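You operate a simulated robot arm through the tools that you are given. There is no shell and no other tool. Be economical: measure what you need, move in short steps, check, and stop when the job is done.

You are at the controls of a simulated two-armed robot. One attempt, no reset.

## Task
Cover the pot and carry it to the trivet with both hands.
Fine: turn the ring off and set the trivet by the corner first; the pot is at 70 C: black loop handles only.

It is judged by the outcome, as a careful person would: the job done as asked, and still so three seconds after it is handed in. It fails if anything else is knocked over, pushed out of place, dropped, spilled or broken. A push-on lid holds only when it is set on centred and level and pressed home; a screw cap is set on level and turned clockwise until tight.

## Robot
Two 7-joint arms with two-finger grippers on one trunk, on a base that drives. Base frame: it is fixed to the floor where the robot stands at the start and does not move with it; the origin is under the middle of the robot, x ahead of it, y to its left, z up; the surface under the hand at the start is at about z = 91.5. Readings come in cm, rad, newtons and seconds.
The left shoulder is at the start at [6, 12.3, 102], the right one opposite. With the tool pointing down near the work surface each hand reaches from about 36 to 80 cm from the robot's upright axis, wherever it stands, measured 20 degrees to its own side. Places, roughly: cooker hood lamp switch [70, -20, 160]; cooker switch [100, -70, 110]; large back ring knob [50, -10, 90]; large front ring knob [50, 20, 90]; lock key [50, -30, 90]; small back ring knob [50, 10, 90]; small front ring knob [50, -20, 90]; trivet [50, 70, 90]; worktop between corner and hob [70, 60, 90]. Payload 1.47 kg a hand.
The tool frame of a hand sits at the grasp point between the pads (the TCP): z along the fingers, y along the line on which they close. The tips reach 1.6 cm beyond it. Largest opening 8.7 cm; the body of the gripper starts 5.5 cm behind the TCP.
Orientation is told as [roll, pitch, yaw] about the base's x, y, z axes, in that order, counted from this pose: with the fingers straight down and closing along the base's y, the tool's x points along the base's -x, its y along +y and its z along -z.

## Interface
- The arms move only by the tool nudge_tool. It takes "left_series", "right_series" or both (then of equal length, played together; a hand with none holds still); each is a list of rows, each a list of 7 numbers: the shift along the tool's x, y, z in cm, then the turn, a rotation vector about the tool's x, y, z in degrees, then the opening, from 0 (shut) to 1 (fully open). In form: [[tx, ty, tz, ax, ay, az, gripper], ...]. A call has 1 to 8 rows; each row shifts and turns the commanded pose from where the row before left it, along the tool's axes as they then stand. Each row takes 0.2 s and may step no farther than 5 cm and 0.15 rad from the row before; otherwise, or with a gripper value out of range, the whole call is refused. A pose out of reach is approached as far as the arm can. The call stops where the force on the tool passes 70 N (or 10 N more than at its start, if that is more) or the arm is blocked; 0.2 s more then pass. Each finger travels about 15.3 cm/s and halts on what it meets, pressing with about 28 N; the grip force reading is that of the motor and also rises with nothing between the fingers. The clock runs only during rows and for 0.2 s after the last one: add rows that do not move to give the fingers time. It gives the time, the measured TCP pose, the force on the tool (base axes), the opening and the grip force at its end, in the units of the frame above (readings bear some noise), with the torque about the TCP (base axes, N m) and any sound that the robot's microphone picked up.
- Cameras (640 x 400 px; columns grow to the right, rows downward): "scene" is now at [9.89, -0.16, 159.08]; the picture's right is [-0.02, -1.00, 0.00], its down [-0.62, 0.01, -0.78] and it looks along [0.78, -0.02, -0.62] (base axes); focal length 248 px, centre (320, 200). "left" rides on the left gripper at [7.3, -1.2, -9] in its tool frame; the picture's right is [0.16, 0.99, 0.00], its down [-0.72, 0.12, -0.68] and it looks along [-0.67, 0.11, 0.73] (tool axes); focal length 247 px, centre (320, 200). "right" rides on the right gripper at [7.3, 1.2, -9] in its tool frame; the picture's right is [-0.16, 0.99, 0.00], its down [-0.72, -0.12, -0.68] and it looks along [-0.67, -0.11, 0.73] (tool axes); focal length 247 px, centre (320, 200). There is no depth. A picture from a camera that has moved, and an enlarged one, comes with that camera's place and axes in the base frame and with its lens.
- snapshot(camera): a new picture of that camera. The clock stands still meanwhile.
- slide_trunk(by): slides the trunk up (or, below 0, down) by that many cm; the arms and the scene camera ride with it, the base frame stays. It gives what a move gives, with no picture.
- roll_base(legs): drives the robot by 1 to 6 legs, each [ahead, left, turn to the left] in cm, cm and rad, along the robot's own axes; the way and the turn of a leg run together, so that a leg with both is an arc; at most 150 cm and 3.142 rad a leg. The arms and the cameras ride along, it lands a little off, and it stops where it bumps. It gives what a move gives.
- aim_head(pan, tilt): turns the head with the scene camera to pan (to the left, within 2.094 rad either way) and tilt (down, from -0.506 to 1.204), counted from straight ahead of the robot. It gives what a move gives.
- enlarge(camera, box): a new picture of the part [left, top, right, bottom] of that camera's present view, enlarged. The clock stands still meanwhile.
- job_done(): hands the job in; it is judged then, once.

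Work in short steps. Places have to be worked out from the pictures, the camera data and where the tool is seen: move nearer, look again, correct. Check each grasp and each placing, and mend what went wrong. You have 120 turns and 108 pictures in all, those below and enlarged ones among them. Open the grippers and draw the arms clear of the work before you hand the job in, unless the task says otherwise; then end with one line.

The tools are called after "Call:" by a JSON object that holds its "fn" and its "kwargs". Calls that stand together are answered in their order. nudge_tool: Moves the arms, as the interface text tells. Its arguments: {"type":"object","properties":{"left_series":{"type":"array","items":{"type":"array","items":{"type":"number"}}},"right_series":{"type":"array","items":{"type":"array","items":{"type":"number"}}}},"required":[]} The other tools are called the same way: slide_trunk (by) slides the trunk up or down; roll_base (legs) drives the base; aim_head (pan, tilt) turns the head that bears the scene camera; snapshot (camera) takes a picture; enlarge (camera, box) takes an enlarged picture of a part of a camera's view; job_done () hands the job in.

At the start:

```text
time_s: 0.0
left_eef_pos: [46.31, 38.57, 127.82]
left_tool_rot: [0.0, 0.0, 0.0]
left_contact_force: [0.8, 0.1, 0.2]
left_torque: [0.01, -0.01, -0.02]
left_finger_gap: 8.7
left_finger_force: 0.1
right_eef_pos: [55.17, -6.45, 124.8]
right_tool_rot: [0.001, 0.0, -0.001]
right_contact_force: [-0.1, -0.4, 0.2]
right_torque: [0.01, -0.02, -0.03]
right_finger_gap: 8.7
right_finger_force: 0.1
trunk travel left (down, up): [-17.5, 5.5]
robot x, y, heading: [-0.19, -0.19, -0.0]
head pan, tilt: [-0.021, 0.67]
```

scene: 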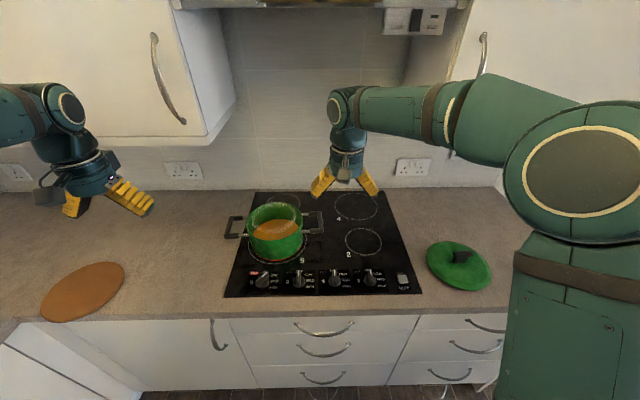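
right: 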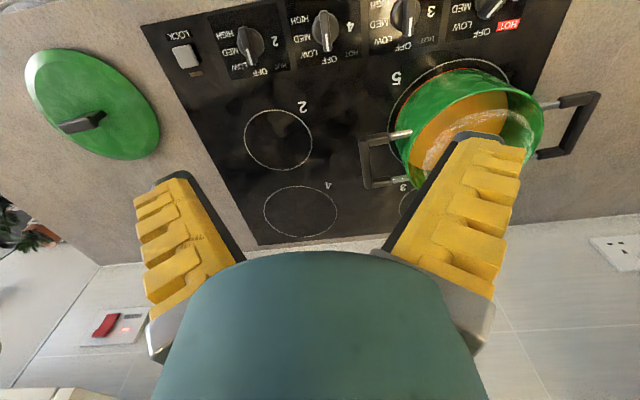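
left: 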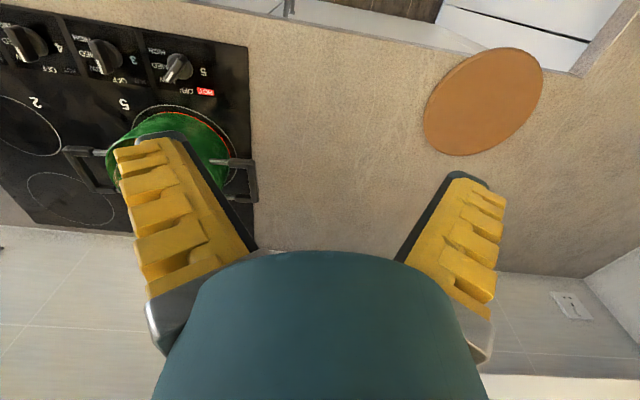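

I'll look closely at the pot and knobs, the trivet and the lid first.

Call:
{"fn": "enlarge", "kwargs": {"camera": "scene", "box": [210, 180, 430, 310]}}

Call:
{"fn": "enlarge", "kwargs": {"camera": "scene", "box": [0, 170, 240, 330]}}

Call:
{"fn": "enlarge", "kwargs": {"camera": "left", "box": [0, 0, 300, 200]}}

Call:
{"fn": "enlarge", "kwargs": {"camera": "right", "box": [340, 0, 640, 200]}}

```text
2.91 times, centred on (320, 245) of scene
camera zoom: at [9.89, -0.16, 159.08], right [-0.02, -1.0, 0.0], down [-0.62, 0.01, -0.78], along [0.78, -0.02, -0.62], focal length 723 px, centre (320, 69)
```

zoom: 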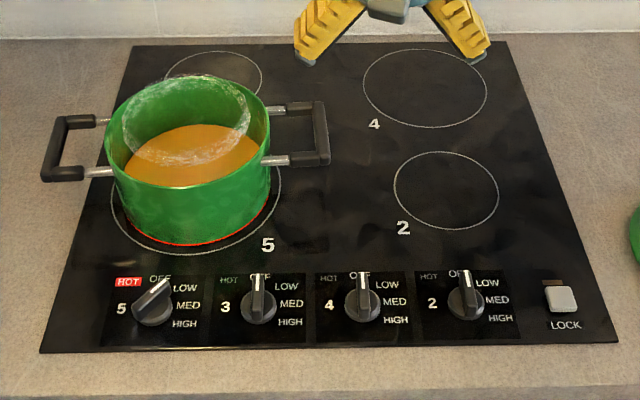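

```text
2.50 times, centred on (120, 250) of scene
camera zoom: at [9.89, -0.16, 159.08], right [-0.02, -1.0, 0.0], down [-0.62, 0.01, -0.78], along [0.78, -0.02, -0.62], focal length 621 px, centre (820, 75)
```

zoom: 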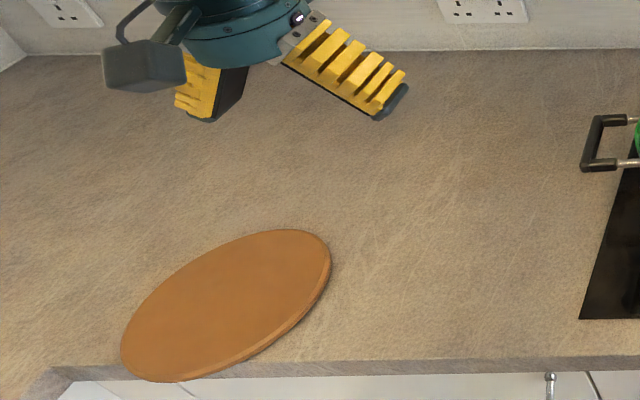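

```text
2.00 times, centred on (150, 100) of left
camera zoom: at [38.97, 37.24, 136.58], right [-0.16, 0.99, 0.0], down [0.72, 0.12, 0.68], along [0.67, 0.11, -0.73], focal length 494 px, centre (660, 400)
```

zoom: 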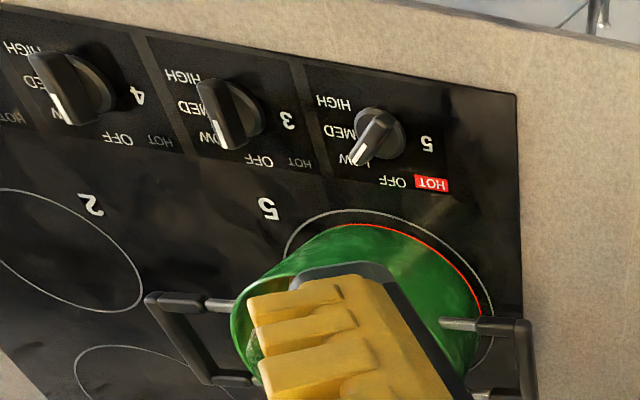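

```text
2.00 times, centred on (490, 100) of right
camera zoom: at [47.91, -5.37, 133.68], right [0.16, 0.99, 0.0], down [0.72, -0.12, 0.68], along [0.67, -0.11, -0.73], focal length 494 px, centre (-20, 400)
```

zoom: 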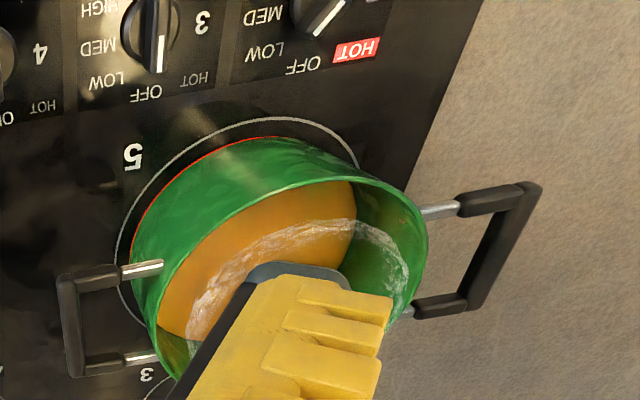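

The trivet lies near the front edge, and knob 5 points to about LOW (OFF is straight away from the robot). I'll pan the head left to study the trivet and corner, then right for the lid.

Call:
{"fn": "aim_head", "kwargs": {"pan": 0.9, "tilt": 0.75}}

Call:
{"fn": "snapshot", "kwargs": {"camera": "scene"}}

Call:
{"fn": "aim_head", "kwargs": {"pan": -0.7, "tilt": 0.8}}

Call:
{"fn": "snapshot", "kwargs": {"camera": "scene"}}

```text
time_s: 1.2
left_eef_pos: [46.21, 38.48, 127.7]
left_tool_rot: [0.001, 0.0, -0.001]
left_contact_force: [1.0, 0.0, 0.1]
left_torque: [-0.03, -0.01, -0.01]
left_finger_gap: 8.69
left_finger_force: 0.2
right_eef_pos: [55.25, -6.6, 124.75]
right_tool_rot: [0.0, 0.002, 0.001]
right_contact_force: [-0.2, -0.1, 0.0]
right_torque: [0.01, 0.01, 0.01]
right_finger_gap: 8.7
right_finger_force: 0.0
trunk travel left (down, up): [-17.5, 5.5]
robot x, y, heading: [-0.06, -0.04, 0.004]
head pan, tilt: [0.901, 0.75]
```

```text
100 pictures are left
camera scene: at [6.43, 6.5, 158.39], right [0.78, -0.62, 0.0], down [-0.42, -0.53, -0.73], along [0.45, 0.57, -0.68], focal length 248 px, centre (320, 200)
```

scene: 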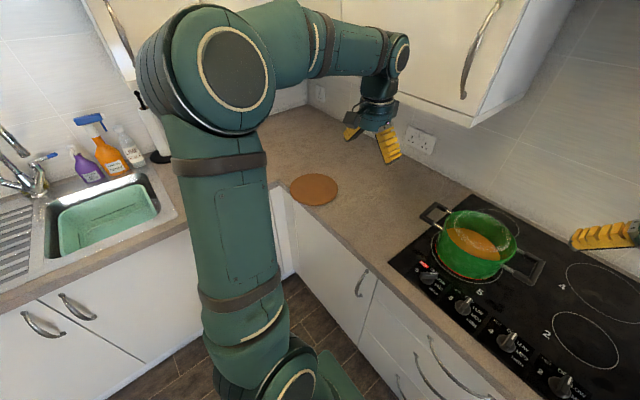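

```text
time_s: 2.9
left_eef_pos: [46.26, 38.51, 127.75]
left_tool_rot: [0.0, 0.0, 0.0]
left_contact_force: [0.5, 0.0, 0.7]
left_torque: [-0.03, 0.0, 0.0]
left_finger_gap: 8.69
left_finger_force: 0.1
right_eef_pos: [55.11, -6.6, 124.73]
right_tool_rot: [-0.001, 0.0, -0.002]
right_contact_force: [0.2, 0.0, -0.3]
right_torque: [-0.04, 0.0, 0.02]
right_finger_gap: 8.7
right_finger_force: 0.1
trunk travel left (down, up): [-17.5, 5.5]
robot x, y, heading: [-0.03, -0.04, -0.002]
head pan, tilt: [-0.7, 0.799]
```

```text
99 pictures are left
camera scene: at [7.45, -5.18, 157.99], right [-0.64, -0.77, 0.0], down [-0.55, 0.46, -0.7], along [0.53, -0.45, -0.72], focal length 248 px, centre (320, 200)
```

scene: 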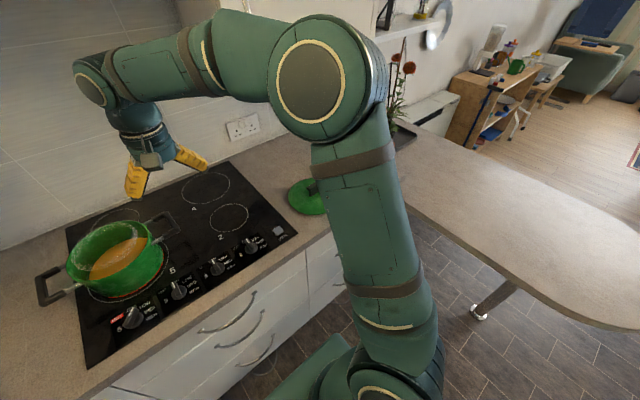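

The knob sits at about (53.5, 16). I'll bring the left hand above it and move the right hand out of the way, over towards the lid.

Call:
{"fn": "nudge_tool", "kwargs": {"left_series": [[-1.03, -3.2, 2.8, 0, 0, 0, 0.5], [-1.03, -3.2, 2.8, 0, 0, 0, 0.5], [-1.03, -3.2, 2.8, 0, 0, 0, 0.5], [-1.03, -3.2, 2.8, 0, 0, 0, 0.5], [-1.03, -3.2, 2.8, 0, 0, 0, 0.5], [-1.03, -3.2, 2.8, 0, 0, 0, 0.5], [-1.03, -3.2, 2.8, 0, 0, 0, 0.5], [0, 0, 0, 0, 0, 0, 0.5]], "right_series": [[0, -4.5, 0, 0, 0, 0, 1], [0, -4.5, 0, 0, 0, 0, 1], [0, -4.5, 0, 0, 0, 0, 1], [0, -4.5, 0, 0, 0, 0, 1], [0, -4.5, 0, 0, 0, 0, 1], [0, -4.5, 0, 0, 0, 0, 1], [0, -4.5, 0, 0, 0, 0, 1], [0, -4.5, 0, 0, 0, 0, 1]]}}

Call:
{"fn": "snapshot", "kwargs": {"camera": "left"}}

Call:
{"fn": "snapshot", "kwargs": {"camera": "right"}}

```text
time_s: 4.7
left_eef_pos: [53.35, 15.88, 108.28]
left_tool_rot: [0.001, -0.003, -0.001]
left_contact_force: [-0.1, -0.6, 0.3]
left_torque: [0.04, -0.01, -0.01]
left_finger_gap: 4.91
left_finger_force: 4.2
right_eef_pos: [55.09, -42.57, 124.67]
right_tool_rot: [0.001, -0.003, 0.0]
right_contact_force: [0.5, -0.1, -0.7]
right_torque: [0.01, 0.0, 0.02]
right_finger_gap: 8.69
right_finger_force: 0.1
trunk travel left (down, up): [-17.5, 5.5]
robot x, y, heading: [0.02, -0.04, -0.001]
head pan, tilt: [-0.7, 0.799]
```

```text
98 pictures are left
camera left: at [46.13, 14.71, 117.16], right [-0.16, 0.99, 0.0], down [0.72, 0.12, 0.68], along [0.67, 0.11, -0.73], focal length 247 px, centre (320, 200)
```

left: 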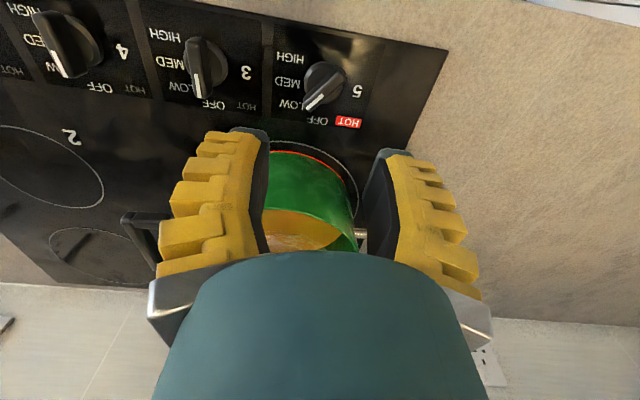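

```text
97 pictures are left
camera right: at [47.85, -41.4, 133.67], right [0.16, 0.99, 0.0], down [0.72, -0.12, 0.68], along [0.67, -0.11, -0.73], focal length 247 px, centre (320, 200)
```

right: 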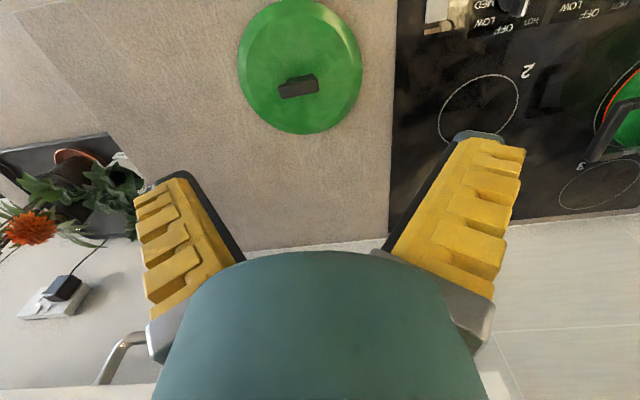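

The knob is just under the hand, at about (53, 16.3). I'll zoom in to get the pointer angle.

Call:
{"fn": "enlarge", "kwargs": {"camera": "left", "box": [250, 40, 400, 140]}}

```text
4.00 times, centred on (325, 90) of left
camera zoom: at [46.13, 14.71, 117.16], right [-0.16, 0.99, 0.0], down [0.72, 0.12, 0.68], along [0.67, 0.11, -0.73], focal length 988 px, centre (300, 640)
```

zoom: 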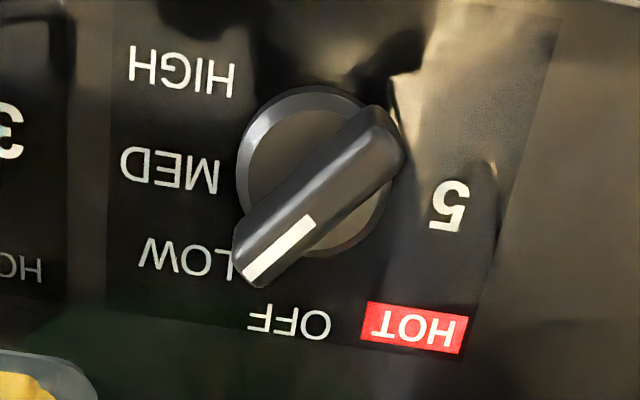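

The bar points about -36° from +x, with the knob centre at (53.75, 16.3). I'll shift over it, turn the hand to line up with the bar and come down to just above it.

Call:
{"fn": "nudge_tool", "kwargs": {"left_series": [[-0.4, 0.4, 2, 0, 0, 0, 0.5], [0, 0, 2, 0, 0, 7.2, 0.5], [0, 0, 2, 0, 0, 7.2, 0.5], [0, 0, 2, 0, 0, 7.2, 0.5], [0, 0, 1, 0, 0, 7.2, 0.5], [0, 0, 0, 0, 0, 7.2, 0.5]]}}

Call:
{"fn": "aim_head", "kwargs": {"pan": 0.2, "tilt": 0.8}}

Call:
{"fn": "enlarge", "kwargs": {"camera": "scene", "box": [220, 150, 400, 270]}}

Call:
{"fn": "snapshot", "kwargs": {"camera": "left"}}

```text
time_s: 6.1
left_eef_pos: [53.77, 16.52, 99.1]
left_tool_rot: [-0.001, 0.0, -0.63]
left_contact_force: [-0.4, -0.8, 0.3]
left_torque: [-0.01, -0.02, 0.02]
left_finger_gap: 4.91
left_finger_force: 3.9
right_eef_pos: [55.19, -42.53, 124.64]
right_tool_rot: [0.001, 0.001, 0.001]
right_contact_force: [0.6, -0.1, 0.4]
right_torque: [-0.02, -0.01, -0.01]
right_finger_gap: 8.7
right_finger_force: 0.1
trunk travel left (down, up): [-17.5, 5.5]
robot x, y, heading: [0.15, 0.13, 0.004]
head pan, tilt: [-0.7, 0.799]
```

```text
time_s: 7.3
left_eef_pos: [53.66, 16.54, 99.2]
left_tool_rot: [0.0, 0.001, -0.629]
left_contact_force: [0.8, 0.5, 0.0]
left_torque: [0.04, 0.03, -0.02]
left_finger_gap: 4.88
left_finger_force: 4.3
right_eef_pos: [55.2, -42.43, 124.76]
right_tool_rot: [0.0, 0.0, -0.001]
right_contact_force: [0.2, 0.0, -0.3]
right_torque: [-0.01, -0.02, 0.03]
right_finger_gap: 8.71
right_finger_force: 0.1
trunk travel left (down, up): [-17.5, 5.5]
robot x, y, heading: [-0.29, -0.07, 0.005]
head pan, tilt: [0.201, 0.799]
```

```text
3.33 times, centred on (310, 210) of scene
camera zoom: at [9.19, 1.61, 157.99], right [0.2, -0.98, 0.0], down [-0.7, -0.14, -0.7], along [0.68, 0.14, -0.72], focal length 828 px, centre (353, 167)
```

zoom: 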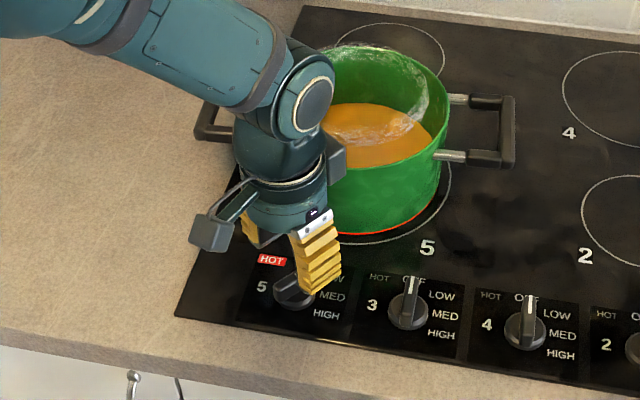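

```text
94 pictures are left
camera left: at [47.19, 19.74, 108.02], right [0.45, 0.89, 0.0], down [0.65, -0.33, 0.68], along [0.61, -0.31, -0.73], focal length 247 px, centre (320, 200)
```

left: 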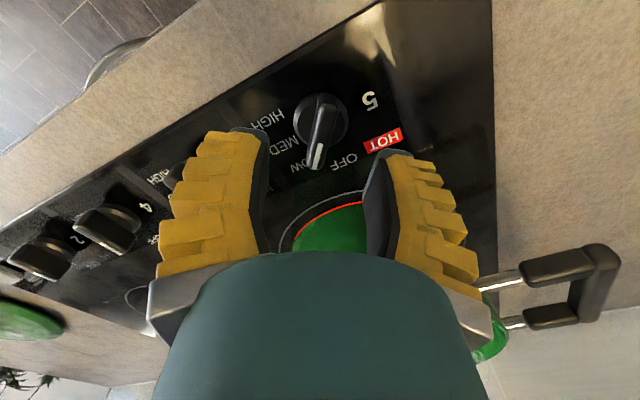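

The hand is aligned with the bar and centred on it. Lowering until the tips straddle the bar, watching the force.

Call:
{"fn": "nudge_tool", "kwargs": {"left_series": [[0.1, 0, 1.5, 0, 0, 0, 0.5], [0, 0, 1.5, 0, 0, 0, 0.5], [0, 0, 1.0, 0, 0, 0, 0.5], [0, 0, 0.4, 0, 0, 0, 0.5]]}}

Call:
{"fn": "snapshot", "kwargs": {"camera": "left"}}

```text
time_s: 8.3
left_eef_pos: [53.71, 16.61, 94.59]
left_tool_rot: [0.001, 0.001, -0.628]
left_contact_force: [-0.1, -0.3, -0.1]
left_torque: [-0.03, 0.01, 0.0]
left_finger_gap: 4.9
left_finger_force: 4.3
right_eef_pos: [55.13, -42.54, 124.69]
right_tool_rot: [0.0, 0.001, -0.001]
right_contact_force: [0.6, -0.1, -1.0]
right_torque: [-0.01, -0.04, 0.03]
right_finger_gap: 8.71
right_finger_force: 0.1
trunk travel left (down, up): [-17.5, 5.5]
robot x, y, heading: [0.19, -0.11, 0.002]
head pan, tilt: [0.201, 0.799]
```

```text
93 pictures are left
camera left: at [47.23, 19.76, 103.49], right [0.45, 0.89, 0.0], down [0.65, -0.33, 0.68], along [0.61, -0.31, -0.73], focal length 247 px, centre (320, 200)
```

left: 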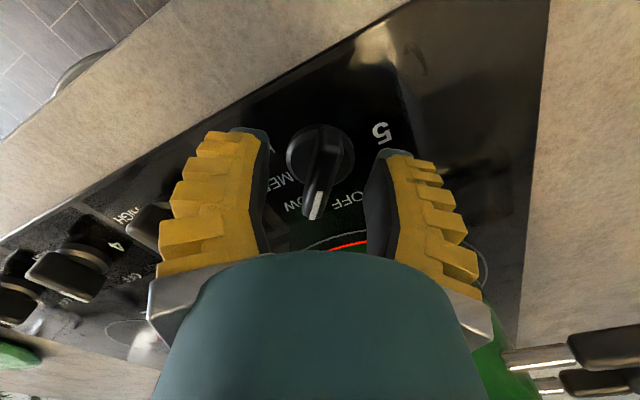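

The fingers straddle the bar with no contact force. I'll back up 0.4 cm to centre on it, close, and check.

Call:
{"fn": "nudge_tool", "kwargs": {"left_series": [[0.4, 0, 0, 0, 0, 0, 0.3], [0, 0, 0, 0, 0, 0, 0.05], [0, 0, 0, 0, 0, 0, 0.05]]}}

```text
time_s: 9.1
left_eef_pos: [53.34, 16.82, 94.61]
left_tool_rot: [0.002, -0.001, -0.629]
left_contact_force: [0.7, 2.5, -0.2]
left_torque: [0.02, -0.02, 0.02]
left_finger_gap: 1.26
left_finger_force: 6.5
right_eef_pos: [55.2, -42.48, 124.79]
right_tool_rot: [0.001, 0.0, 0.0]
right_contact_force: [0.0, -0.7, 0.7]
right_torque: [-0.02, 0.01, -0.01]
right_finger_gap: 8.7
right_finger_force: 0.1
trunk travel left (down, up): [-17.5, 5.5]
robot x, y, heading: [0.4, 0.21, -0.001]
head pan, tilt: [0.201, 0.799]
```

The bar is gripped at 1.26 cm. Turning it anticlockwise (seen from above) to OFF.

Call:
{"fn": "nudge_tool", "kwargs": {"left_series": [[0, 0, 0, 0, 0, -7, 0.05], [0, 0, 0, 0, 0, -7, 0.05], [0, 0, 0, 0, 0, -7, 0.05], [0, 0, 0, 0, 0, -7, 0.05], [0, 0, 0, 0, 0, -8, 0.05], [0, 0, 0, 0, 0, 0, 0.05]]}}

Call:
{"fn": "snapshot", "kwargs": {"camera": "left"}}

```text
time_s: 10.5
left_eef_pos: [53.41, 16.41, 94.7]
left_tool_rot: [0.0, -0.002, 0.0]
left_contact_force: [-5.5, -18.5, 8.0]
left_torque: [-0.15, -0.17, -0.12]
left_finger_gap: 0.59
left_finger_force: 29.7
right_eef_pos: [55.04, -42.74, 124.76]
right_tool_rot: [0.002, -0.002, -0.001]
right_contact_force: [-0.8, -0.4, 0.1]
right_torque: [-0.02, -0.02, 0.02]
right_finger_gap: 8.69
right_finger_force: 0.1
trunk travel left (down, up): [-17.5, 5.5]
robot x, y, heading: [0.1, -0.19, -0.0]
head pan, tilt: [0.201, 0.799]
```

```text
92 pictures are left
camera left: at [46.09, 15.19, 103.62], right [-0.16, 0.99, 0.0], down [0.72, 0.12, 0.68], along [0.67, 0.11, -0.73], focal length 247 px, centre (320, 200)
```

left: 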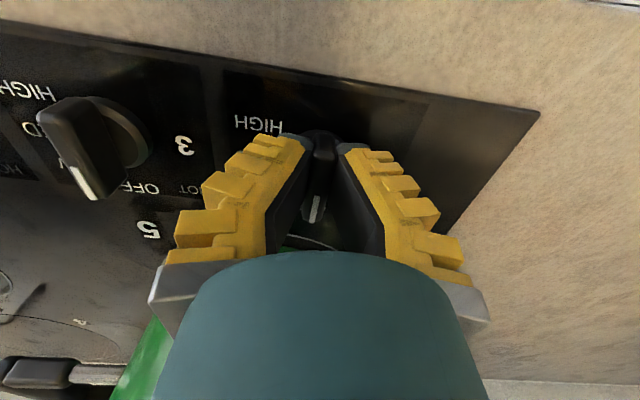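

The knob turned with the hand. I'll open and rise to verify.

Call:
{"fn": "nudge_tool", "kwargs": {"left_series": [[0, 0, 0, 0, 0, 0, 0.5], [0, 0, 0, 0, 0, 0, 0.5], [0, 0, -3, 0, 0, 0, 0.5], [0, 0, -4, 0, 0, 0, 0.5], [0, 0, -4, 0, 0, 0, 0.5], [0, 0, -4, 0, 0, 0, 0.5]]}}

Call:
{"fn": "enlarge", "kwargs": {"camera": "left", "box": [220, 40, 400, 160]}}

```text
time_s: 11.9
left_eef_pos: [53.48, 16.84, 109.58]
left_tool_rot: [-0.001, -0.001, 0.0]
left_contact_force: [0.0, 0.7, 0.4]
left_torque: [-0.04, 0.02, -0.02]
left_finger_gap: 4.9
left_finger_force: 3.7
right_eef_pos: [55.06, -42.52, 124.8]
right_tool_rot: [0.0, -0.001, -0.001]
right_contact_force: [-0.5, -0.6, -1.0]
right_torque: [0.03, -0.01, 0.0]
right_finger_gap: 8.72
right_finger_force: 0.2
trunk travel left (down, up): [-17.5, 5.5]
robot x, y, heading: [-0.05, -0.02, 0.0]
head pan, tilt: [0.201, 0.799]
```

```text
3.33 times, centred on (310, 100) of left
camera zoom: at [46.19, 15.56, 118.44], right [-0.16, 0.99, 0.0], down [0.72, 0.12, 0.68], along [0.67, 0.11, -0.73], focal length 823 px, centre (353, 533)
```

zoom: 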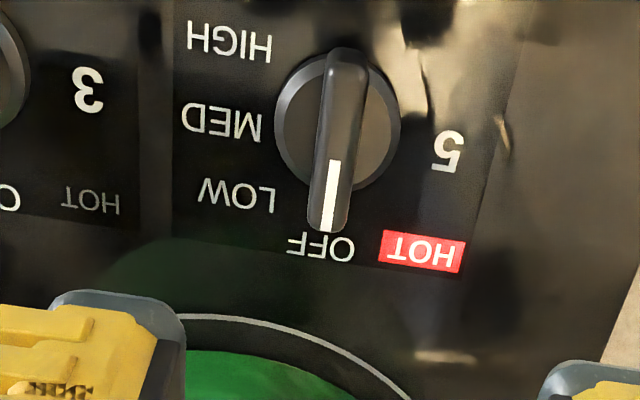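

The knob points at OFF and the ring's glow is gone. Next is the trivet: I'll raise the left hand and drive 25 cm left to bring it within reach.

Call:
{"fn": "nudge_tool", "kwargs": {"left_series": [[0, 0, -4, 0, 0, 0, 1], [0, 0, -4, 0, 0, 0, 1]]}}

Call:
{"fn": "roll_base", "kwargs": {"legs": [[0, 25, 0]]}}

Call:
{"fn": "aim_head", "kwargs": {"pan": 0.5, "tilt": 0.75}}

Call:
{"fn": "snapshot", "kwargs": {"camera": "scene"}}

Call:
{"fn": "snapshot", "kwargs": {"camera": "left"}}

```text
time_s: 12.5
left_eef_pos: [53.16, 16.89, 117.71]
left_tool_rot: [0.0, 0.0, 0.0]
left_contact_force: [-0.2, 0.1, 0.5]
left_torque: [-0.02, 0.03, 0.02]
left_finger_gap: 8.71
left_finger_force: 0.1
right_eef_pos: [55.15, -42.45, 124.73]
right_tool_rot: [-0.003, -0.002, 0.0]
right_contact_force: [0.6, -0.6, -0.6]
right_torque: [0.02, -0.01, 0.0]
right_finger_gap: 8.69
right_finger_force: 0.0
trunk travel left (down, up): [-17.5, 5.5]
robot x, y, heading: [0.2, -0.3, 0.0]
head pan, tilt: [0.201, 0.799]
```

```text
time_s: 15.3
left_eef_pos: [53.31, 42.08, 117.73]
left_tool_rot: [0.001, -0.001, -0.002]
left_contact_force: [-0.1, 0.1, 0.2]
left_torque: [-0.01, 0.01, -0.02]
left_finger_gap: 8.7
left_finger_force: 0.0
right_eef_pos: [55.13, -17.39, 124.8]
right_tool_rot: [0.0, -0.002, -0.003]
right_contact_force: [1.0, 0.6, -0.5]
right_torque: [-0.01, 0.0, -0.02]
right_finger_gap: 8.71
right_finger_force: 0.1
trunk travel left (down, up): [-17.5, 5.5]
robot x, y, heading: [0.19, 25.17, -0.003]
head pan, tilt: [0.201, 0.799]
```

```text
time_s: 16.1
left_eef_pos: [53.21, 41.98, 117.74]
left_tool_rot: [0.0, 0.0, -0.003]
left_contact_force: [-0.8, 0.7, -0.2]
left_torque: [0.02, -0.02, -0.04]
left_finger_gap: 8.69
left_finger_force: 0.1
right_eef_pos: [55.13, -17.46, 124.73]
right_tool_rot: [-0.001, 0.0, -0.002]
right_contact_force: [0.0, 0.7, 0.6]
right_torque: [-0.02, -0.02, 0.0]
right_finger_gap: 8.71
right_finger_force: 0.0
trunk travel left (down, up): [-17.5, 5.5]
robot x, y, heading: [0.02, 25.54, 0.0]
head pan, tilt: [0.499, 0.75]
```

```text
90 pictures are left
camera scene: at [8.58, 29.17, 158.39], right [0.48, -0.88, 0.0], down [-0.6, -0.33, -0.73], along [0.64, 0.35, -0.68], focal length 248 px, centre (320, 200)
```

scene: 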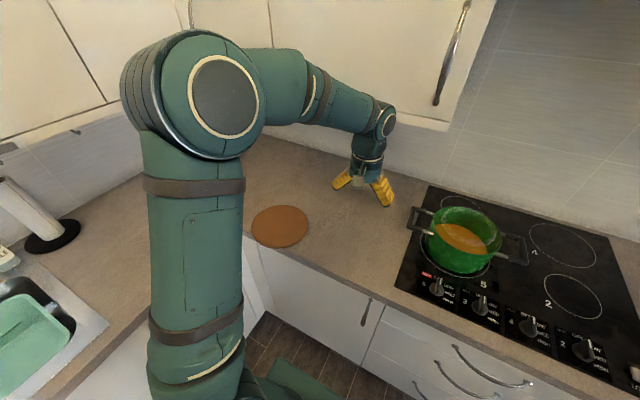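

```text
89 pictures are left
camera left: at [46.09, 40.7, 126.53], right [-0.16, 0.99, 0.0], down [0.72, 0.11, 0.68], along [0.67, 0.11, -0.73], focal length 247 px, centre (320, 200)
```

left: 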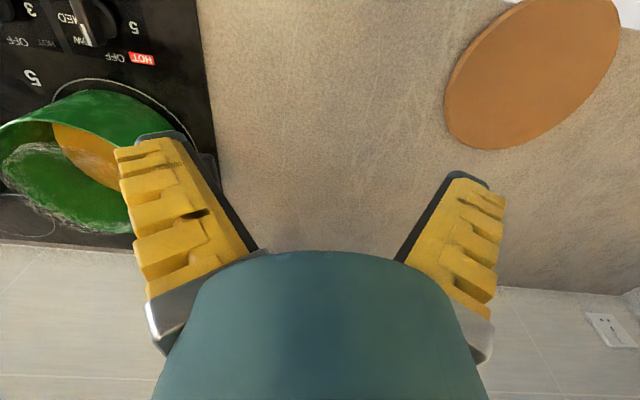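

The trivet is at about (51.4, 68.4), radius 9.7, right at the front edge (x≈42). I'll take the left hand around to its front side, ready to push it back and a bit towards the hob with both open fingers.

Call:
{"fn": "nudge_tool", "kwargs": {"left_series": [[2.06, 4.43, 0, 0, 0, 0, 1], [2.06, 4.43, 0, 0, 0, 0, 1], [2.06, 4.43, 0, 0, 0, 0, 1], [2.06, 4.43, 0, 0, 0, 0, 1], [2.06, 4.43, 0, 0, 0, 0, 1], [2.06, 4.43, 0, 0, 0, 0, 1], [2.04, 4.42, 0, 0, 0, 0, 1]]}}

Call:
{"fn": "nudge_tool", "kwargs": {"left_series": [[0, 0, 4, 0, 0, 6.7, 1], [0, 0, 4, 0, 0, 6.7, 1], [0, 0, 4, 0, 0, 6.6, 1], [0, 0, 4, 0, 0, 0, 1], [0, 0, 2, 0, 0, 0, 1]]}}

Call:
{"fn": "snapshot", "kwargs": {"camera": "left"}}

Call:
{"fn": "snapshot", "kwargs": {"camera": "scene"}}

```text
time_s: 17.7
left_eef_pos: [39.07, 73.16, 117.65]
left_tool_rot: [0.001, 0.0, -0.001]
left_contact_force: [0.3, -0.2, -0.5]
left_torque: [0.0, -0.02, 0.0]
left_finger_gap: 8.69
left_finger_force: 0.0
right_eef_pos: [55.04, -17.34, 124.78]
right_tool_rot: [-0.001, 0.0, -0.002]
right_contact_force: [-0.6, -0.3, 0.0]
right_torque: [-0.05, 0.03, -0.02]
right_finger_gap: 8.69
right_finger_force: 0.1
trunk travel left (down, up): [-17.5, 5.5]
robot x, y, heading: [0.2, 25.25, -0.003]
head pan, tilt: [0.499, 0.75]
```

```text
time_s: 18.9
left_eef_pos: [39.06, 73.08, 99.46]
left_tool_rot: [0.0, -0.001, -0.349]
left_contact_force: [0.3, 0.0, -0.7]
left_torque: [0.02, 0.0, -0.04]
left_finger_gap: 8.67
left_finger_force: 0.1
right_eef_pos: [55.12, -17.45, 124.78]
right_tool_rot: [-0.002, 0.0, -0.001]
right_contact_force: [0.2, -0.2, -0.3]
right_torque: [0.02, -0.01, 0.03]
right_finger_gap: 8.71
right_finger_force: 0.0
trunk travel left (down, up): [-17.5, 5.5]
robot x, y, heading: [0.13, 25.47, -0.002]
head pan, tilt: [0.499, 0.75]
```

```text
88 pictures are left
camera left: at [31.86, 74.32, 108.35], right [0.19, 0.98, 0.0], down [0.72, -0.14, 0.68], along [0.67, -0.13, -0.73], focal length 247 px, centre (320, 200)
```

left: 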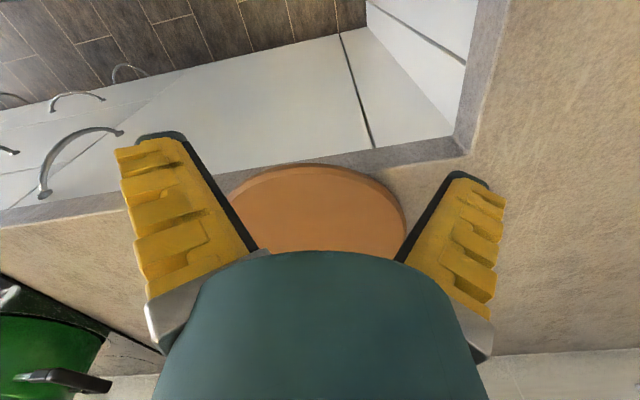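

```text
87 pictures are left
camera scene: at [8.59, 29.19, 158.39], right [0.48, -0.88, 0.0], down [-0.6, -0.33, -0.73], along [0.64, 0.35, -0.68], focal length 248 px, centre (320, 200)
```

scene: 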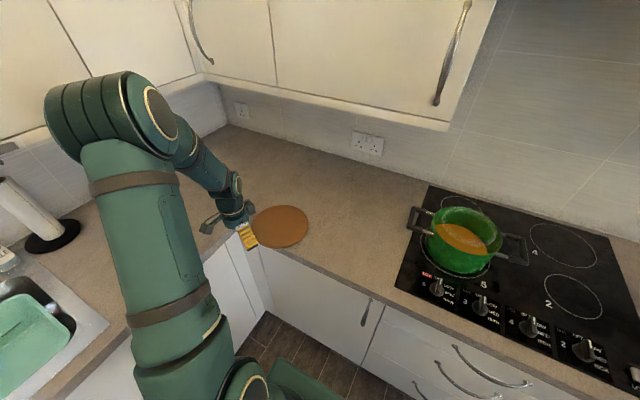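

Trivet rim front is at x≈42.3, just over the edge. I'll zoom in on the rim thickness before choosing the finger height.

Call:
{"fn": "enlarge", "kwargs": {"camera": "left", "box": [220, 130, 420, 260]}}

Call:
{"fn": "enlarge", "kwargs": {"camera": "scene", "box": [190, 160, 340, 260]}}

```text
3.08 times, centred on (320, 195) of left
camera zoom: at [31.86, 74.32, 108.35], right [0.19, 0.98, 0.0], down [0.72, -0.14, 0.68], along [0.67, -0.13, -0.73], focal length 760 px, centre (320, 215)
```

zoom: 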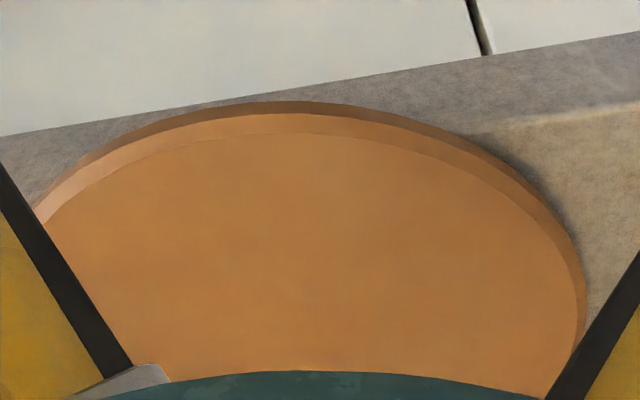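

```text
4.00 times, centred on (265, 210) of scene
camera zoom: at [8.59, 29.19, 158.39], right [0.48, -0.88, 0.0], down [-0.6, -0.33, -0.73], along [0.64, 0.35, -0.68], focal length 994 px, centre (540, 160)
```

zoom: 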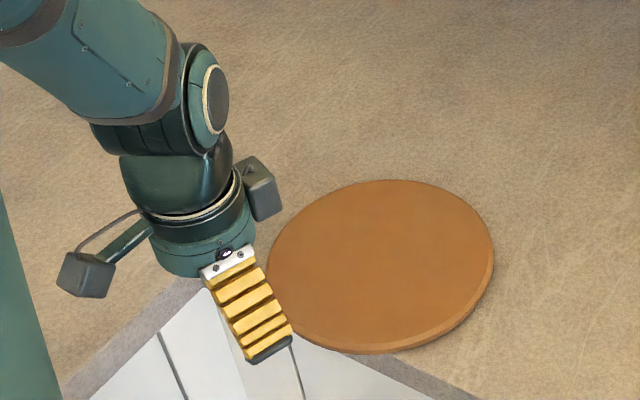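

The trivet is about 1.1 cm thick. Lowering the tips to z≈92.1 in front of the edge, then starting the push.

Call:
{"fn": "nudge_tool", "kwargs": {"left_series": [[0, 0, 3, 0, 0, 0, 1], [0, 0, 2.75, 0, 0, 0, 1], [-1.2, 0, 0, 0, 0, 0, 1], [-1.2, 0, 0, 0, 0, 0, 1], [-1.2, 0, 0, 0, 0, 0, 1], [-1.2, 0, 0, 0, 0, 0, 1]]}}

Call:
{"fn": "snapshot", "kwargs": {"camera": "left"}}

Call:
{"fn": "enlarge", "kwargs": {"camera": "scene", "box": [190, 160, 340, 260]}}

```text
time_s: 20.3
left_eef_pos: [43.72, 71.29, 94.06]
left_tool_rot: [0.001, 0.002, -0.351]
left_contact_force: [-0.2, 1.2, 0.2]
left_torque: [-0.01, -0.02, -0.01]
left_finger_gap: 8.71
left_finger_force: 0.1
right_eef_pos: [55.09, -17.36, 124.7]
right_tool_rot: [0.0, 0.001, 0.0]
right_contact_force: [-0.4, 0.1, -0.2]
right_torque: [0.01, -0.02, 0.01]
right_finger_gap: 8.72
right_finger_force: 0.0
trunk travel left (down, up): [-17.5, 5.5]
robot x, y, heading: [0.09, 25.04, -0.005]
head pan, tilt: [0.499, 0.75]
```

```text
84 pictures are left
camera left: at [36.47, 72.67, 102.87], right [0.19, 0.98, 0.0], down [0.72, -0.14, 0.68], along [0.67, -0.13, -0.73], focal length 247 px, centre (320, 200)
```

left: 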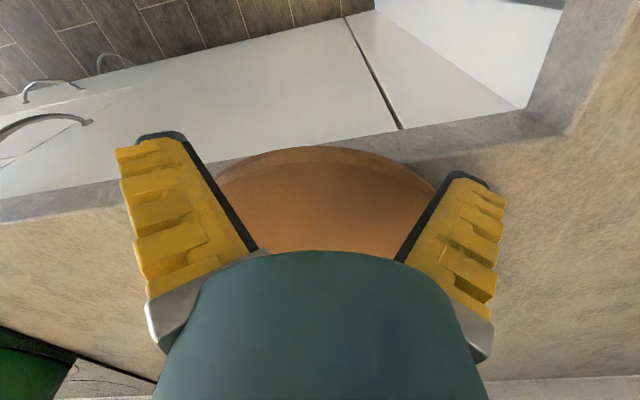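

```text
4.00 times, centred on (265, 210) of scene
camera zoom: at [8.61, 29.18, 158.39], right [0.48, -0.88, 0.0], down [-0.6, -0.33, -0.73], along [0.64, 0.35, -0.68], focal length 994 px, centre (540, 160)
```

zoom: 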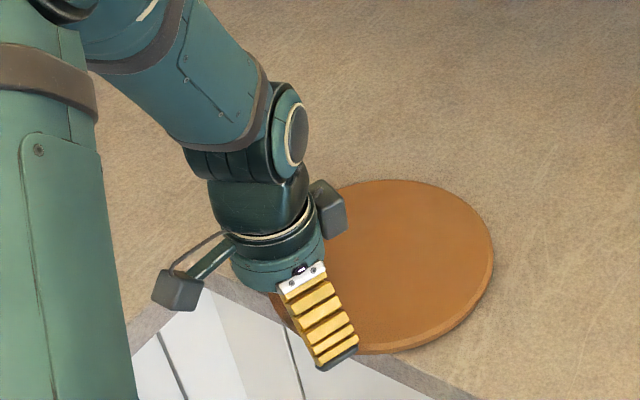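

The tips (z≈92.4) passed above the trivet: it hasn't moved and there was no force. Backing off, lowering 0.5 cm and pushing again.

Call:
{"fn": "nudge_tool", "kwargs": {"left_series": [[2.4, 0, 0, 0, 0, 0, 1], [2.4, 0, 0, 0, 0, 0, 1], [0, 0, 0.55, 0, 0, 0, 1], [-1.2, 0, 0, 0, 0, 0, 1], [-1.2, 0, 0, 0, 0, 0, 1], [-1.2, 0, 0, 0, 0, 0, 1], [-1.2, 0, 0, 0, 0, 0, 1]]}}

Call:
{"fn": "snapshot", "kwargs": {"camera": "left"}}

```text
time_s: 21.9
left_eef_pos: [43.55, 71.3, 93.29]
left_tool_rot: [0.0, 0.0, -0.35]
left_contact_force: [-0.3, -0.2, 0.5]
left_torque: [-0.02, 0.0, 0.01]
left_finger_gap: 8.71
left_finger_force: 0.0
right_eef_pos: [55.18, -17.42, 124.72]
right_tool_rot: [-0.002, 0.0, -0.003]
right_contact_force: [-0.3, 0.2, 0.1]
right_torque: [-0.01, 0.0, -0.01]
right_finger_gap: 8.7
right_finger_force: 0.0
trunk travel left (down, up): [-17.5, 5.5]
robot x, y, heading: [0.01, 25.09, -0.001]
head pan, tilt: [0.499, 0.75]
```

```text
82 pictures are left
camera left: at [36.32, 72.62, 102.24], right [0.19, 0.98, 0.0], down [0.72, -0.14, 0.68], along [0.67, -0.13, -0.73], focal length 247 px, centre (320, 200)
```

left: 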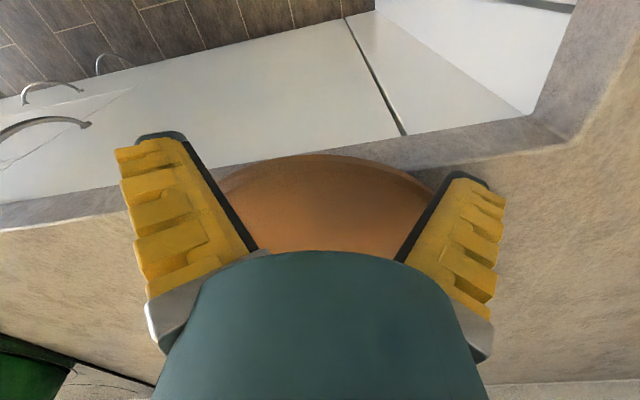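

The fingers splay out when wide open, so their tips sit higher and wider than nominal. I'll back off, close to about 3 cm so the tips reach down, and push again.

Call:
{"fn": "nudge_tool", "kwargs": {"left_series": [[2.4, 0, -0.2, 0, 0, 0, 1], [2.6, 0, 0, 0, 0, 0, 0.35], [0, 0, 0, 0, 0, 0, 0.35], [0, 0, 0, 0, 0, 0, 0.35]]}}

Call:
{"fn": "snapshot", "kwargs": {"camera": "left"}}

Call:
{"fn": "enlarge", "kwargs": {"camera": "scene", "box": [190, 160, 340, 260]}}

```text
time_s: 22.9
left_eef_pos: [38.69, 73.11, 93.5]
left_tool_rot: [-0.001, 0.001, -0.352]
left_contact_force: [0.6, 0.2, -0.4]
left_torque: [0.01, 0.05, -0.02]
left_finger_gap: 3.66
left_finger_force: 4.9
right_eef_pos: [55.24, -17.39, 124.81]
right_tool_rot: [-0.001, 0.001, -0.001]
right_contact_force: [-0.6, -0.5, 0.2]
right_torque: [-0.01, 0.03, -0.04]
right_finger_gap: 8.67
right_finger_force: 0.0
trunk travel left (down, up): [-17.5, 5.5]
robot x, y, heading: [0.05, 24.94, 0.003]
head pan, tilt: [0.499, 0.75]
```

```text
81 pictures are left
camera left: at [31.5, 74.4, 102.43], right [0.19, 0.98, 0.0], down [0.72, -0.14, 0.68], along [0.67, -0.13, -0.73], focal length 247 px, centre (320, 200)
```

left: 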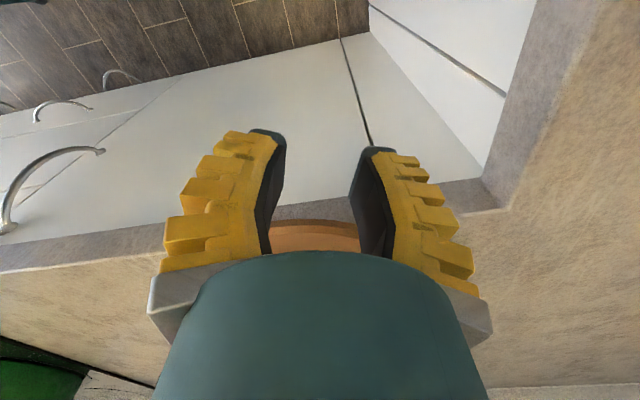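

```text
4.00 times, centred on (265, 210) of scene
camera zoom: at [8.56, 29.2, 158.39], right [0.48, -0.88, 0.0], down [-0.6, -0.33, -0.73], along [0.64, 0.35, -0.68], focal length 994 px, centre (540, 160)
```

zoom: 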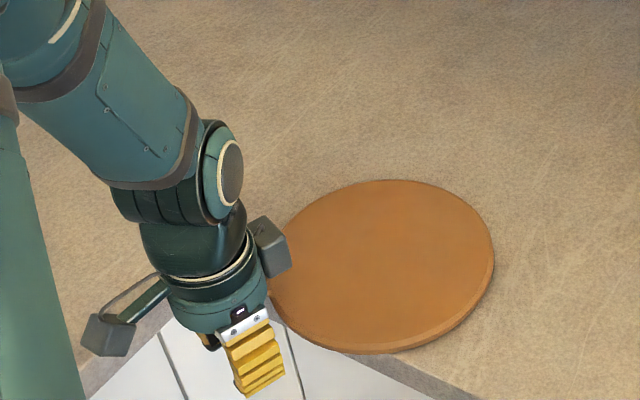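

Now the tip geometry matches the nominal. Pushing 1.2 cm per step.

Call:
{"fn": "nudge_tool", "kwargs": {"left_series": [[-1.2, 0, 0, 0, 0, 0, 0.35], [-1.2, 0, 0, 0, 0, 0, 0.35], [-1.2, 0, 0, 0, 0, 0, 0.35], [-1.2, 0, 0, 0, 0, 0, 0.35], [-1.2, 0, 0, 0, 0, 0, 0.35]]}}

Call:
{"fn": "snapshot", "kwargs": {"camera": "left"}}

Call:
{"fn": "enlarge", "kwargs": {"camera": "scene", "box": [190, 160, 340, 260]}}

```text
time_s: 24.1
left_eef_pos: [44.47, 70.78, 93.51]
left_tool_rot: [0.0, 0.001, -0.351]
left_contact_force: [-1.8, 0.4, 0.5]
left_torque: [0.03, 0.02, 0.08]
left_finger_gap: 3.68
left_finger_force: 4.9
right_eef_pos: [55.11, -17.35, 124.66]
right_tool_rot: [-0.001, -0.001, -0.002]
right_contact_force: [0.7, 0.1, -0.2]
right_torque: [-0.03, 0.0, -0.02]
right_finger_gap: 8.71
right_finger_force: 0.0
trunk travel left (down, up): [-17.5, 5.5]
robot x, y, heading: [-0.07, 24.97, -0.002]
head pan, tilt: [0.499, 0.75]
```

```text
79 pictures are left
camera left: at [37.26, 72.13, 102.47], right [0.19, 0.98, 0.0], down [0.72, -0.14, 0.68], along [0.67, -0.13, -0.73], focal length 247 px, centre (320, 200)
```

left: 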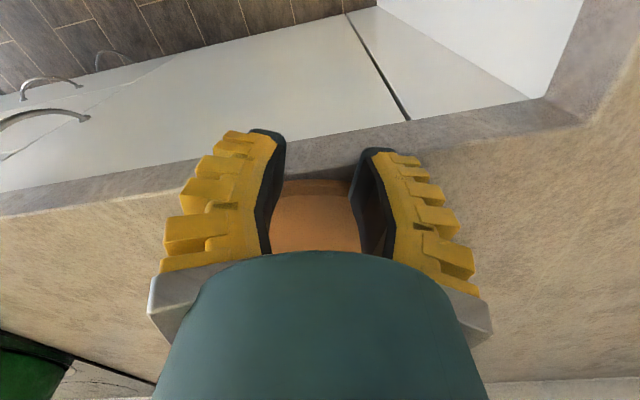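

```text
4.00 times, centred on (265, 210) of scene
camera zoom: at [8.57, 29.16, 158.39], right [0.48, -0.88, 0.0], down [-0.6, -0.33, -0.73], along [0.64, 0.35, -0.68], focal length 994 px, centre (540, 160)
```

zoom: 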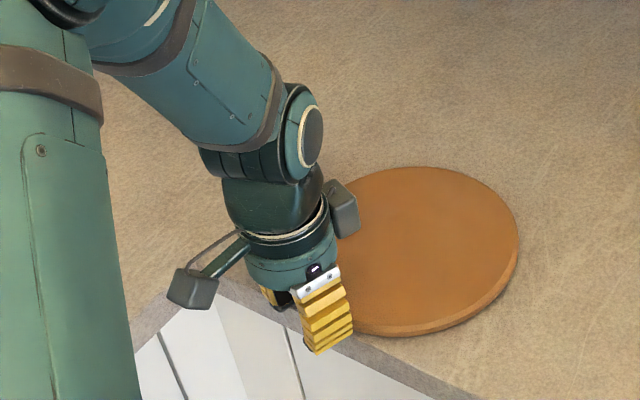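

It slides. Continuing the push, then checking the direction.

Call:
{"fn": "nudge_tool", "kwargs": {"left_series": [[-1.3, 0, 0, 0, 0, 0, 0.35], [-1.3, 0, 0, 0, 0, 0, 0.35], [-1.3, 0, 0, 0, 0, 0, 0.35], [-1.3, 0, 0, 0, 0, 0, 0.35], [-1.3, 0, 0, 0, 0, 0, 0.35]]}}

Call:
{"fn": "snapshot", "kwargs": {"camera": "scene"}}

```text
time_s: 25.3
left_eef_pos: [50.52, 68.68, 93.63]
left_tool_rot: [0.0, 0.0, -0.351]
left_contact_force: [-0.6, 0.1, 0.6]
left_torque: [0.02, 0.03, 0.06]
left_finger_gap: 3.65
left_finger_force: 4.1
right_eef_pos: [55.21, -17.4, 124.73]
right_tool_rot: [0.0, 0.001, -0.002]
right_contact_force: [-0.4, -0.2, -0.4]
right_torque: [0.0, 0.02, 0.02]
right_finger_gap: 8.71
right_finger_force: 0.0
trunk travel left (down, up): [-17.5, 5.5]
robot x, y, heading: [0.14, 24.88, -0.002]
head pan, tilt: [0.499, 0.75]
```

```text
77 pictures are left
camera scene: at [8.57, 29.16, 158.39], right [0.48, -0.88, 0.0], down [-0.6, -0.33, -0.73], along [0.64, 0.35, -0.68], focal length 248 px, centre (320, 200)
```

scene: 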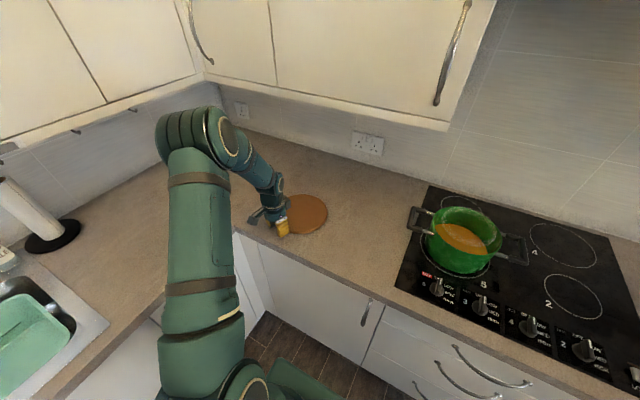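

The trivet centre is at about (61, 65) now, tracking well. A last 5 cm of push, then back off and lift.

Call:
{"fn": "nudge_tool", "kwargs": {"left_series": [[-1.3, 0, 0, 0, 0, 0, 0.35], [-1.3, 0, 0, 0, 0, 0, 0.35], [-1.3, 0, 0, 0, 0, 0, 0.35], [-1.1, 0, 0, 0, 0, 0, 0.35], [0, 0, 0, 0, 0, 0, 0.35], [1.5, 0, 0, 0, 0, 0, 0.35], [3, 0, -3, 0, 0, 0, 0.35], [3, 0, -4.5, 0, 0, -6, 0.35]]}}

Call:
{"fn": "nudge_tool", "kwargs": {"left_series": [[0, 0, -4.5, 0, 0, -7, 0.8], [0, 0, -4.5, 0, 0, -7, 0.8], [0, 0, -4, 0, 0, 0, 0.8]]}}

Call:
{"fn": "snapshot", "kwargs": {"camera": "scene"}}

Call:
{"fn": "snapshot", "kwargs": {"camera": "left"}}

```text
refused: row 8 steps farther than a row can; nothing moved
```

```text
time_s: 26.1
left_eef_pos: [50.56, 68.75, 106.56]
left_tool_rot: [0.0, 0.0, -0.107]
left_contact_force: [0.4, -0.4, 0.7]
left_torque: [0.02, -0.02, 0.0]
left_finger_gap: 7.3
left_finger_force: 3.1
right_eef_pos: [55.04, -17.41, 124.77]
right_tool_rot: [0.001, 0.001, -0.001]
right_contact_force: [0.0, -0.7, 0.5]
right_torque: [-0.01, 0.01, 0.04]
right_finger_gap: 8.69
right_finger_force: 0.1
trunk travel left (down, up): [-17.5, 5.5]
robot x, y, heading: [-0.03, 25.08, 0.001]
head pan, tilt: [0.499, 0.75]
```

```text
76 pictures are left
camera scene: at [8.49, 29.13, 158.4], right [0.48, -0.88, 0.0], down [-0.6, -0.33, -0.73], along [0.64, 0.35, -0.68], focal length 248 px, centre (320, 200)
```

scene: 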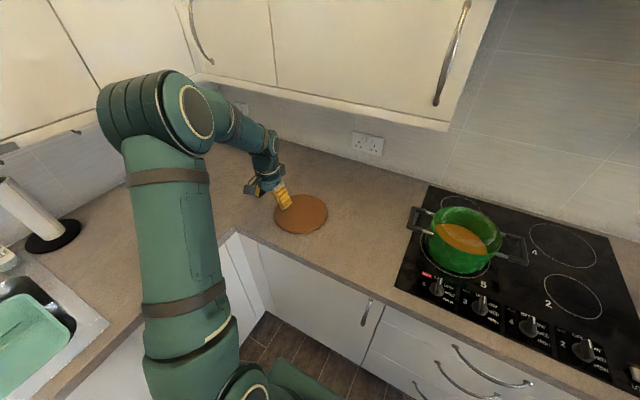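

```text
75 pictures are left
camera left: at [43.23, 68.23, 115.42], right [-0.05, 1.0, 0.0], down [0.73, 0.04, 0.68], along [0.68, 0.04, -0.73], focal length 247 px, centre (320, 200)
```

left: 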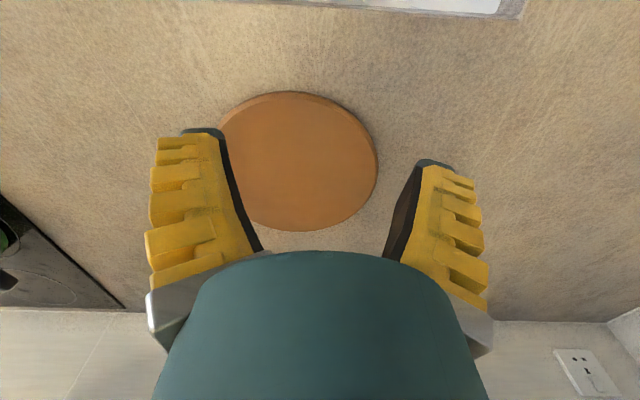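

The last push was refused, so the trivet is still at about (60.8, 66.3). I'll go back down behind it and push it another 5.5 cm towards the middle of that stretch of worktop.

Call:
{"fn": "nudge_tool", "kwargs": {"left_series": [[1, 0, 4.5, 0, 0, 7, 0.35], [0, 0, 4.5, 0, 0, 7, 0.35], [0, 0, 4.1, 0, 0, 0, 0.35], [-1.3, 0, 0, 0, 0, 0, 0.35], [-1.3, 0, 0, 0, 0, 0, 0.35], [-1.3, 0, 0, 0, 0, 0, 0.35], [-1.3, 0, 0, 0, 0, 0, 0.35], [-1.3, 0, 0, 0, 0, 0, 0.35]]}}

Call:
{"fn": "nudge_tool", "kwargs": {"left_series": [[0, 0, 0, 0, 0, 0, 0.35], [1.5, 0, 0, 0, 0, 0, 0.35], [2, 0, -4, 0, 0, 0, 0.35], [1, 0, -4.5, 0, 0, -7, 0.35], [0, 0, -4.5, 0, 0, -7, 0.8], [0, 0, -4.5, 0, 0, -6, 0.8]]}}

Call:
{"fn": "snapshot", "kwargs": {"camera": "scene"}}

Call:
{"fn": "snapshot", "kwargs": {"camera": "left"}}

```text
time_s: 27.9
left_eef_pos: [55.7, 66.55, 93.32]
left_tool_rot: [-0.002, -0.001, -0.35]
left_contact_force: [-1.7, -0.3, 1.3]
left_torque: [0.02, -0.01, 0.06]
left_finger_gap: 3.65
left_finger_force: 4.9
right_eef_pos: [55.15, -17.4, 124.81]
right_tool_rot: [0.0, 0.0, -0.002]
right_contact_force: [0.1, -0.4, 0.8]
right_torque: [0.02, 0.01, -0.03]
right_finger_gap: 8.71
right_finger_force: 0.0
trunk travel left (down, up): [-17.5, 5.5]
robot x, y, heading: [-0.14, 25.3, -0.007]
head pan, tilt: [0.499, 0.75]
```

```text
time_s: 29.3
left_eef_pos: [51.04, 68.26, 111.1]
left_tool_rot: [0.0, 0.0, 0.0]
left_contact_force: [0.8, -1.0, -0.2]
left_torque: [0.02, 0.01, 0.03]
left_finger_gap: 7.32
left_finger_force: 2.3
right_eef_pos: [55.13, -17.44, 124.71]
right_tool_rot: [0.0, -0.001, -0.002]
right_contact_force: [0.0, 0.3, -0.9]
right_torque: [0.02, -0.02, 0.0]
right_finger_gap: 8.71
right_finger_force: 0.0
trunk travel left (down, up): [-17.5, 5.5]
robot x, y, heading: [-0.23, 25.03, -0.005]
head pan, tilt: [0.499, 0.75]
```

```text
74 pictures are left
camera scene: at [8.49, 29.13, 158.4], right [0.48, -0.88, 0.0], down [-0.6, -0.33, -0.73], along [0.64, 0.35, -0.68], focal length 248 px, centre (320, 200)
```

scene: 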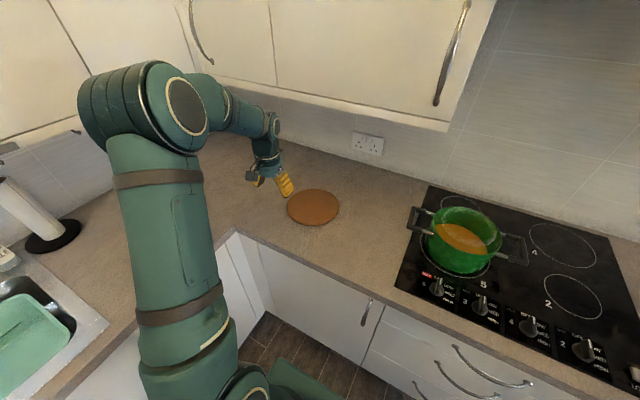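

```text
73 pictures are left
camera left: at [43.84, 66.97, 119.95], right [-0.16, 0.99, 0.0], down [0.72, 0.12, 0.68], along [0.67, 0.11, -0.73], focal length 247 px, centre (320, 200)
```

left: 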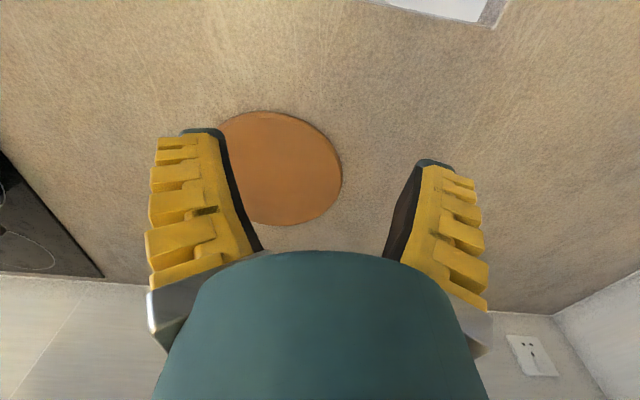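

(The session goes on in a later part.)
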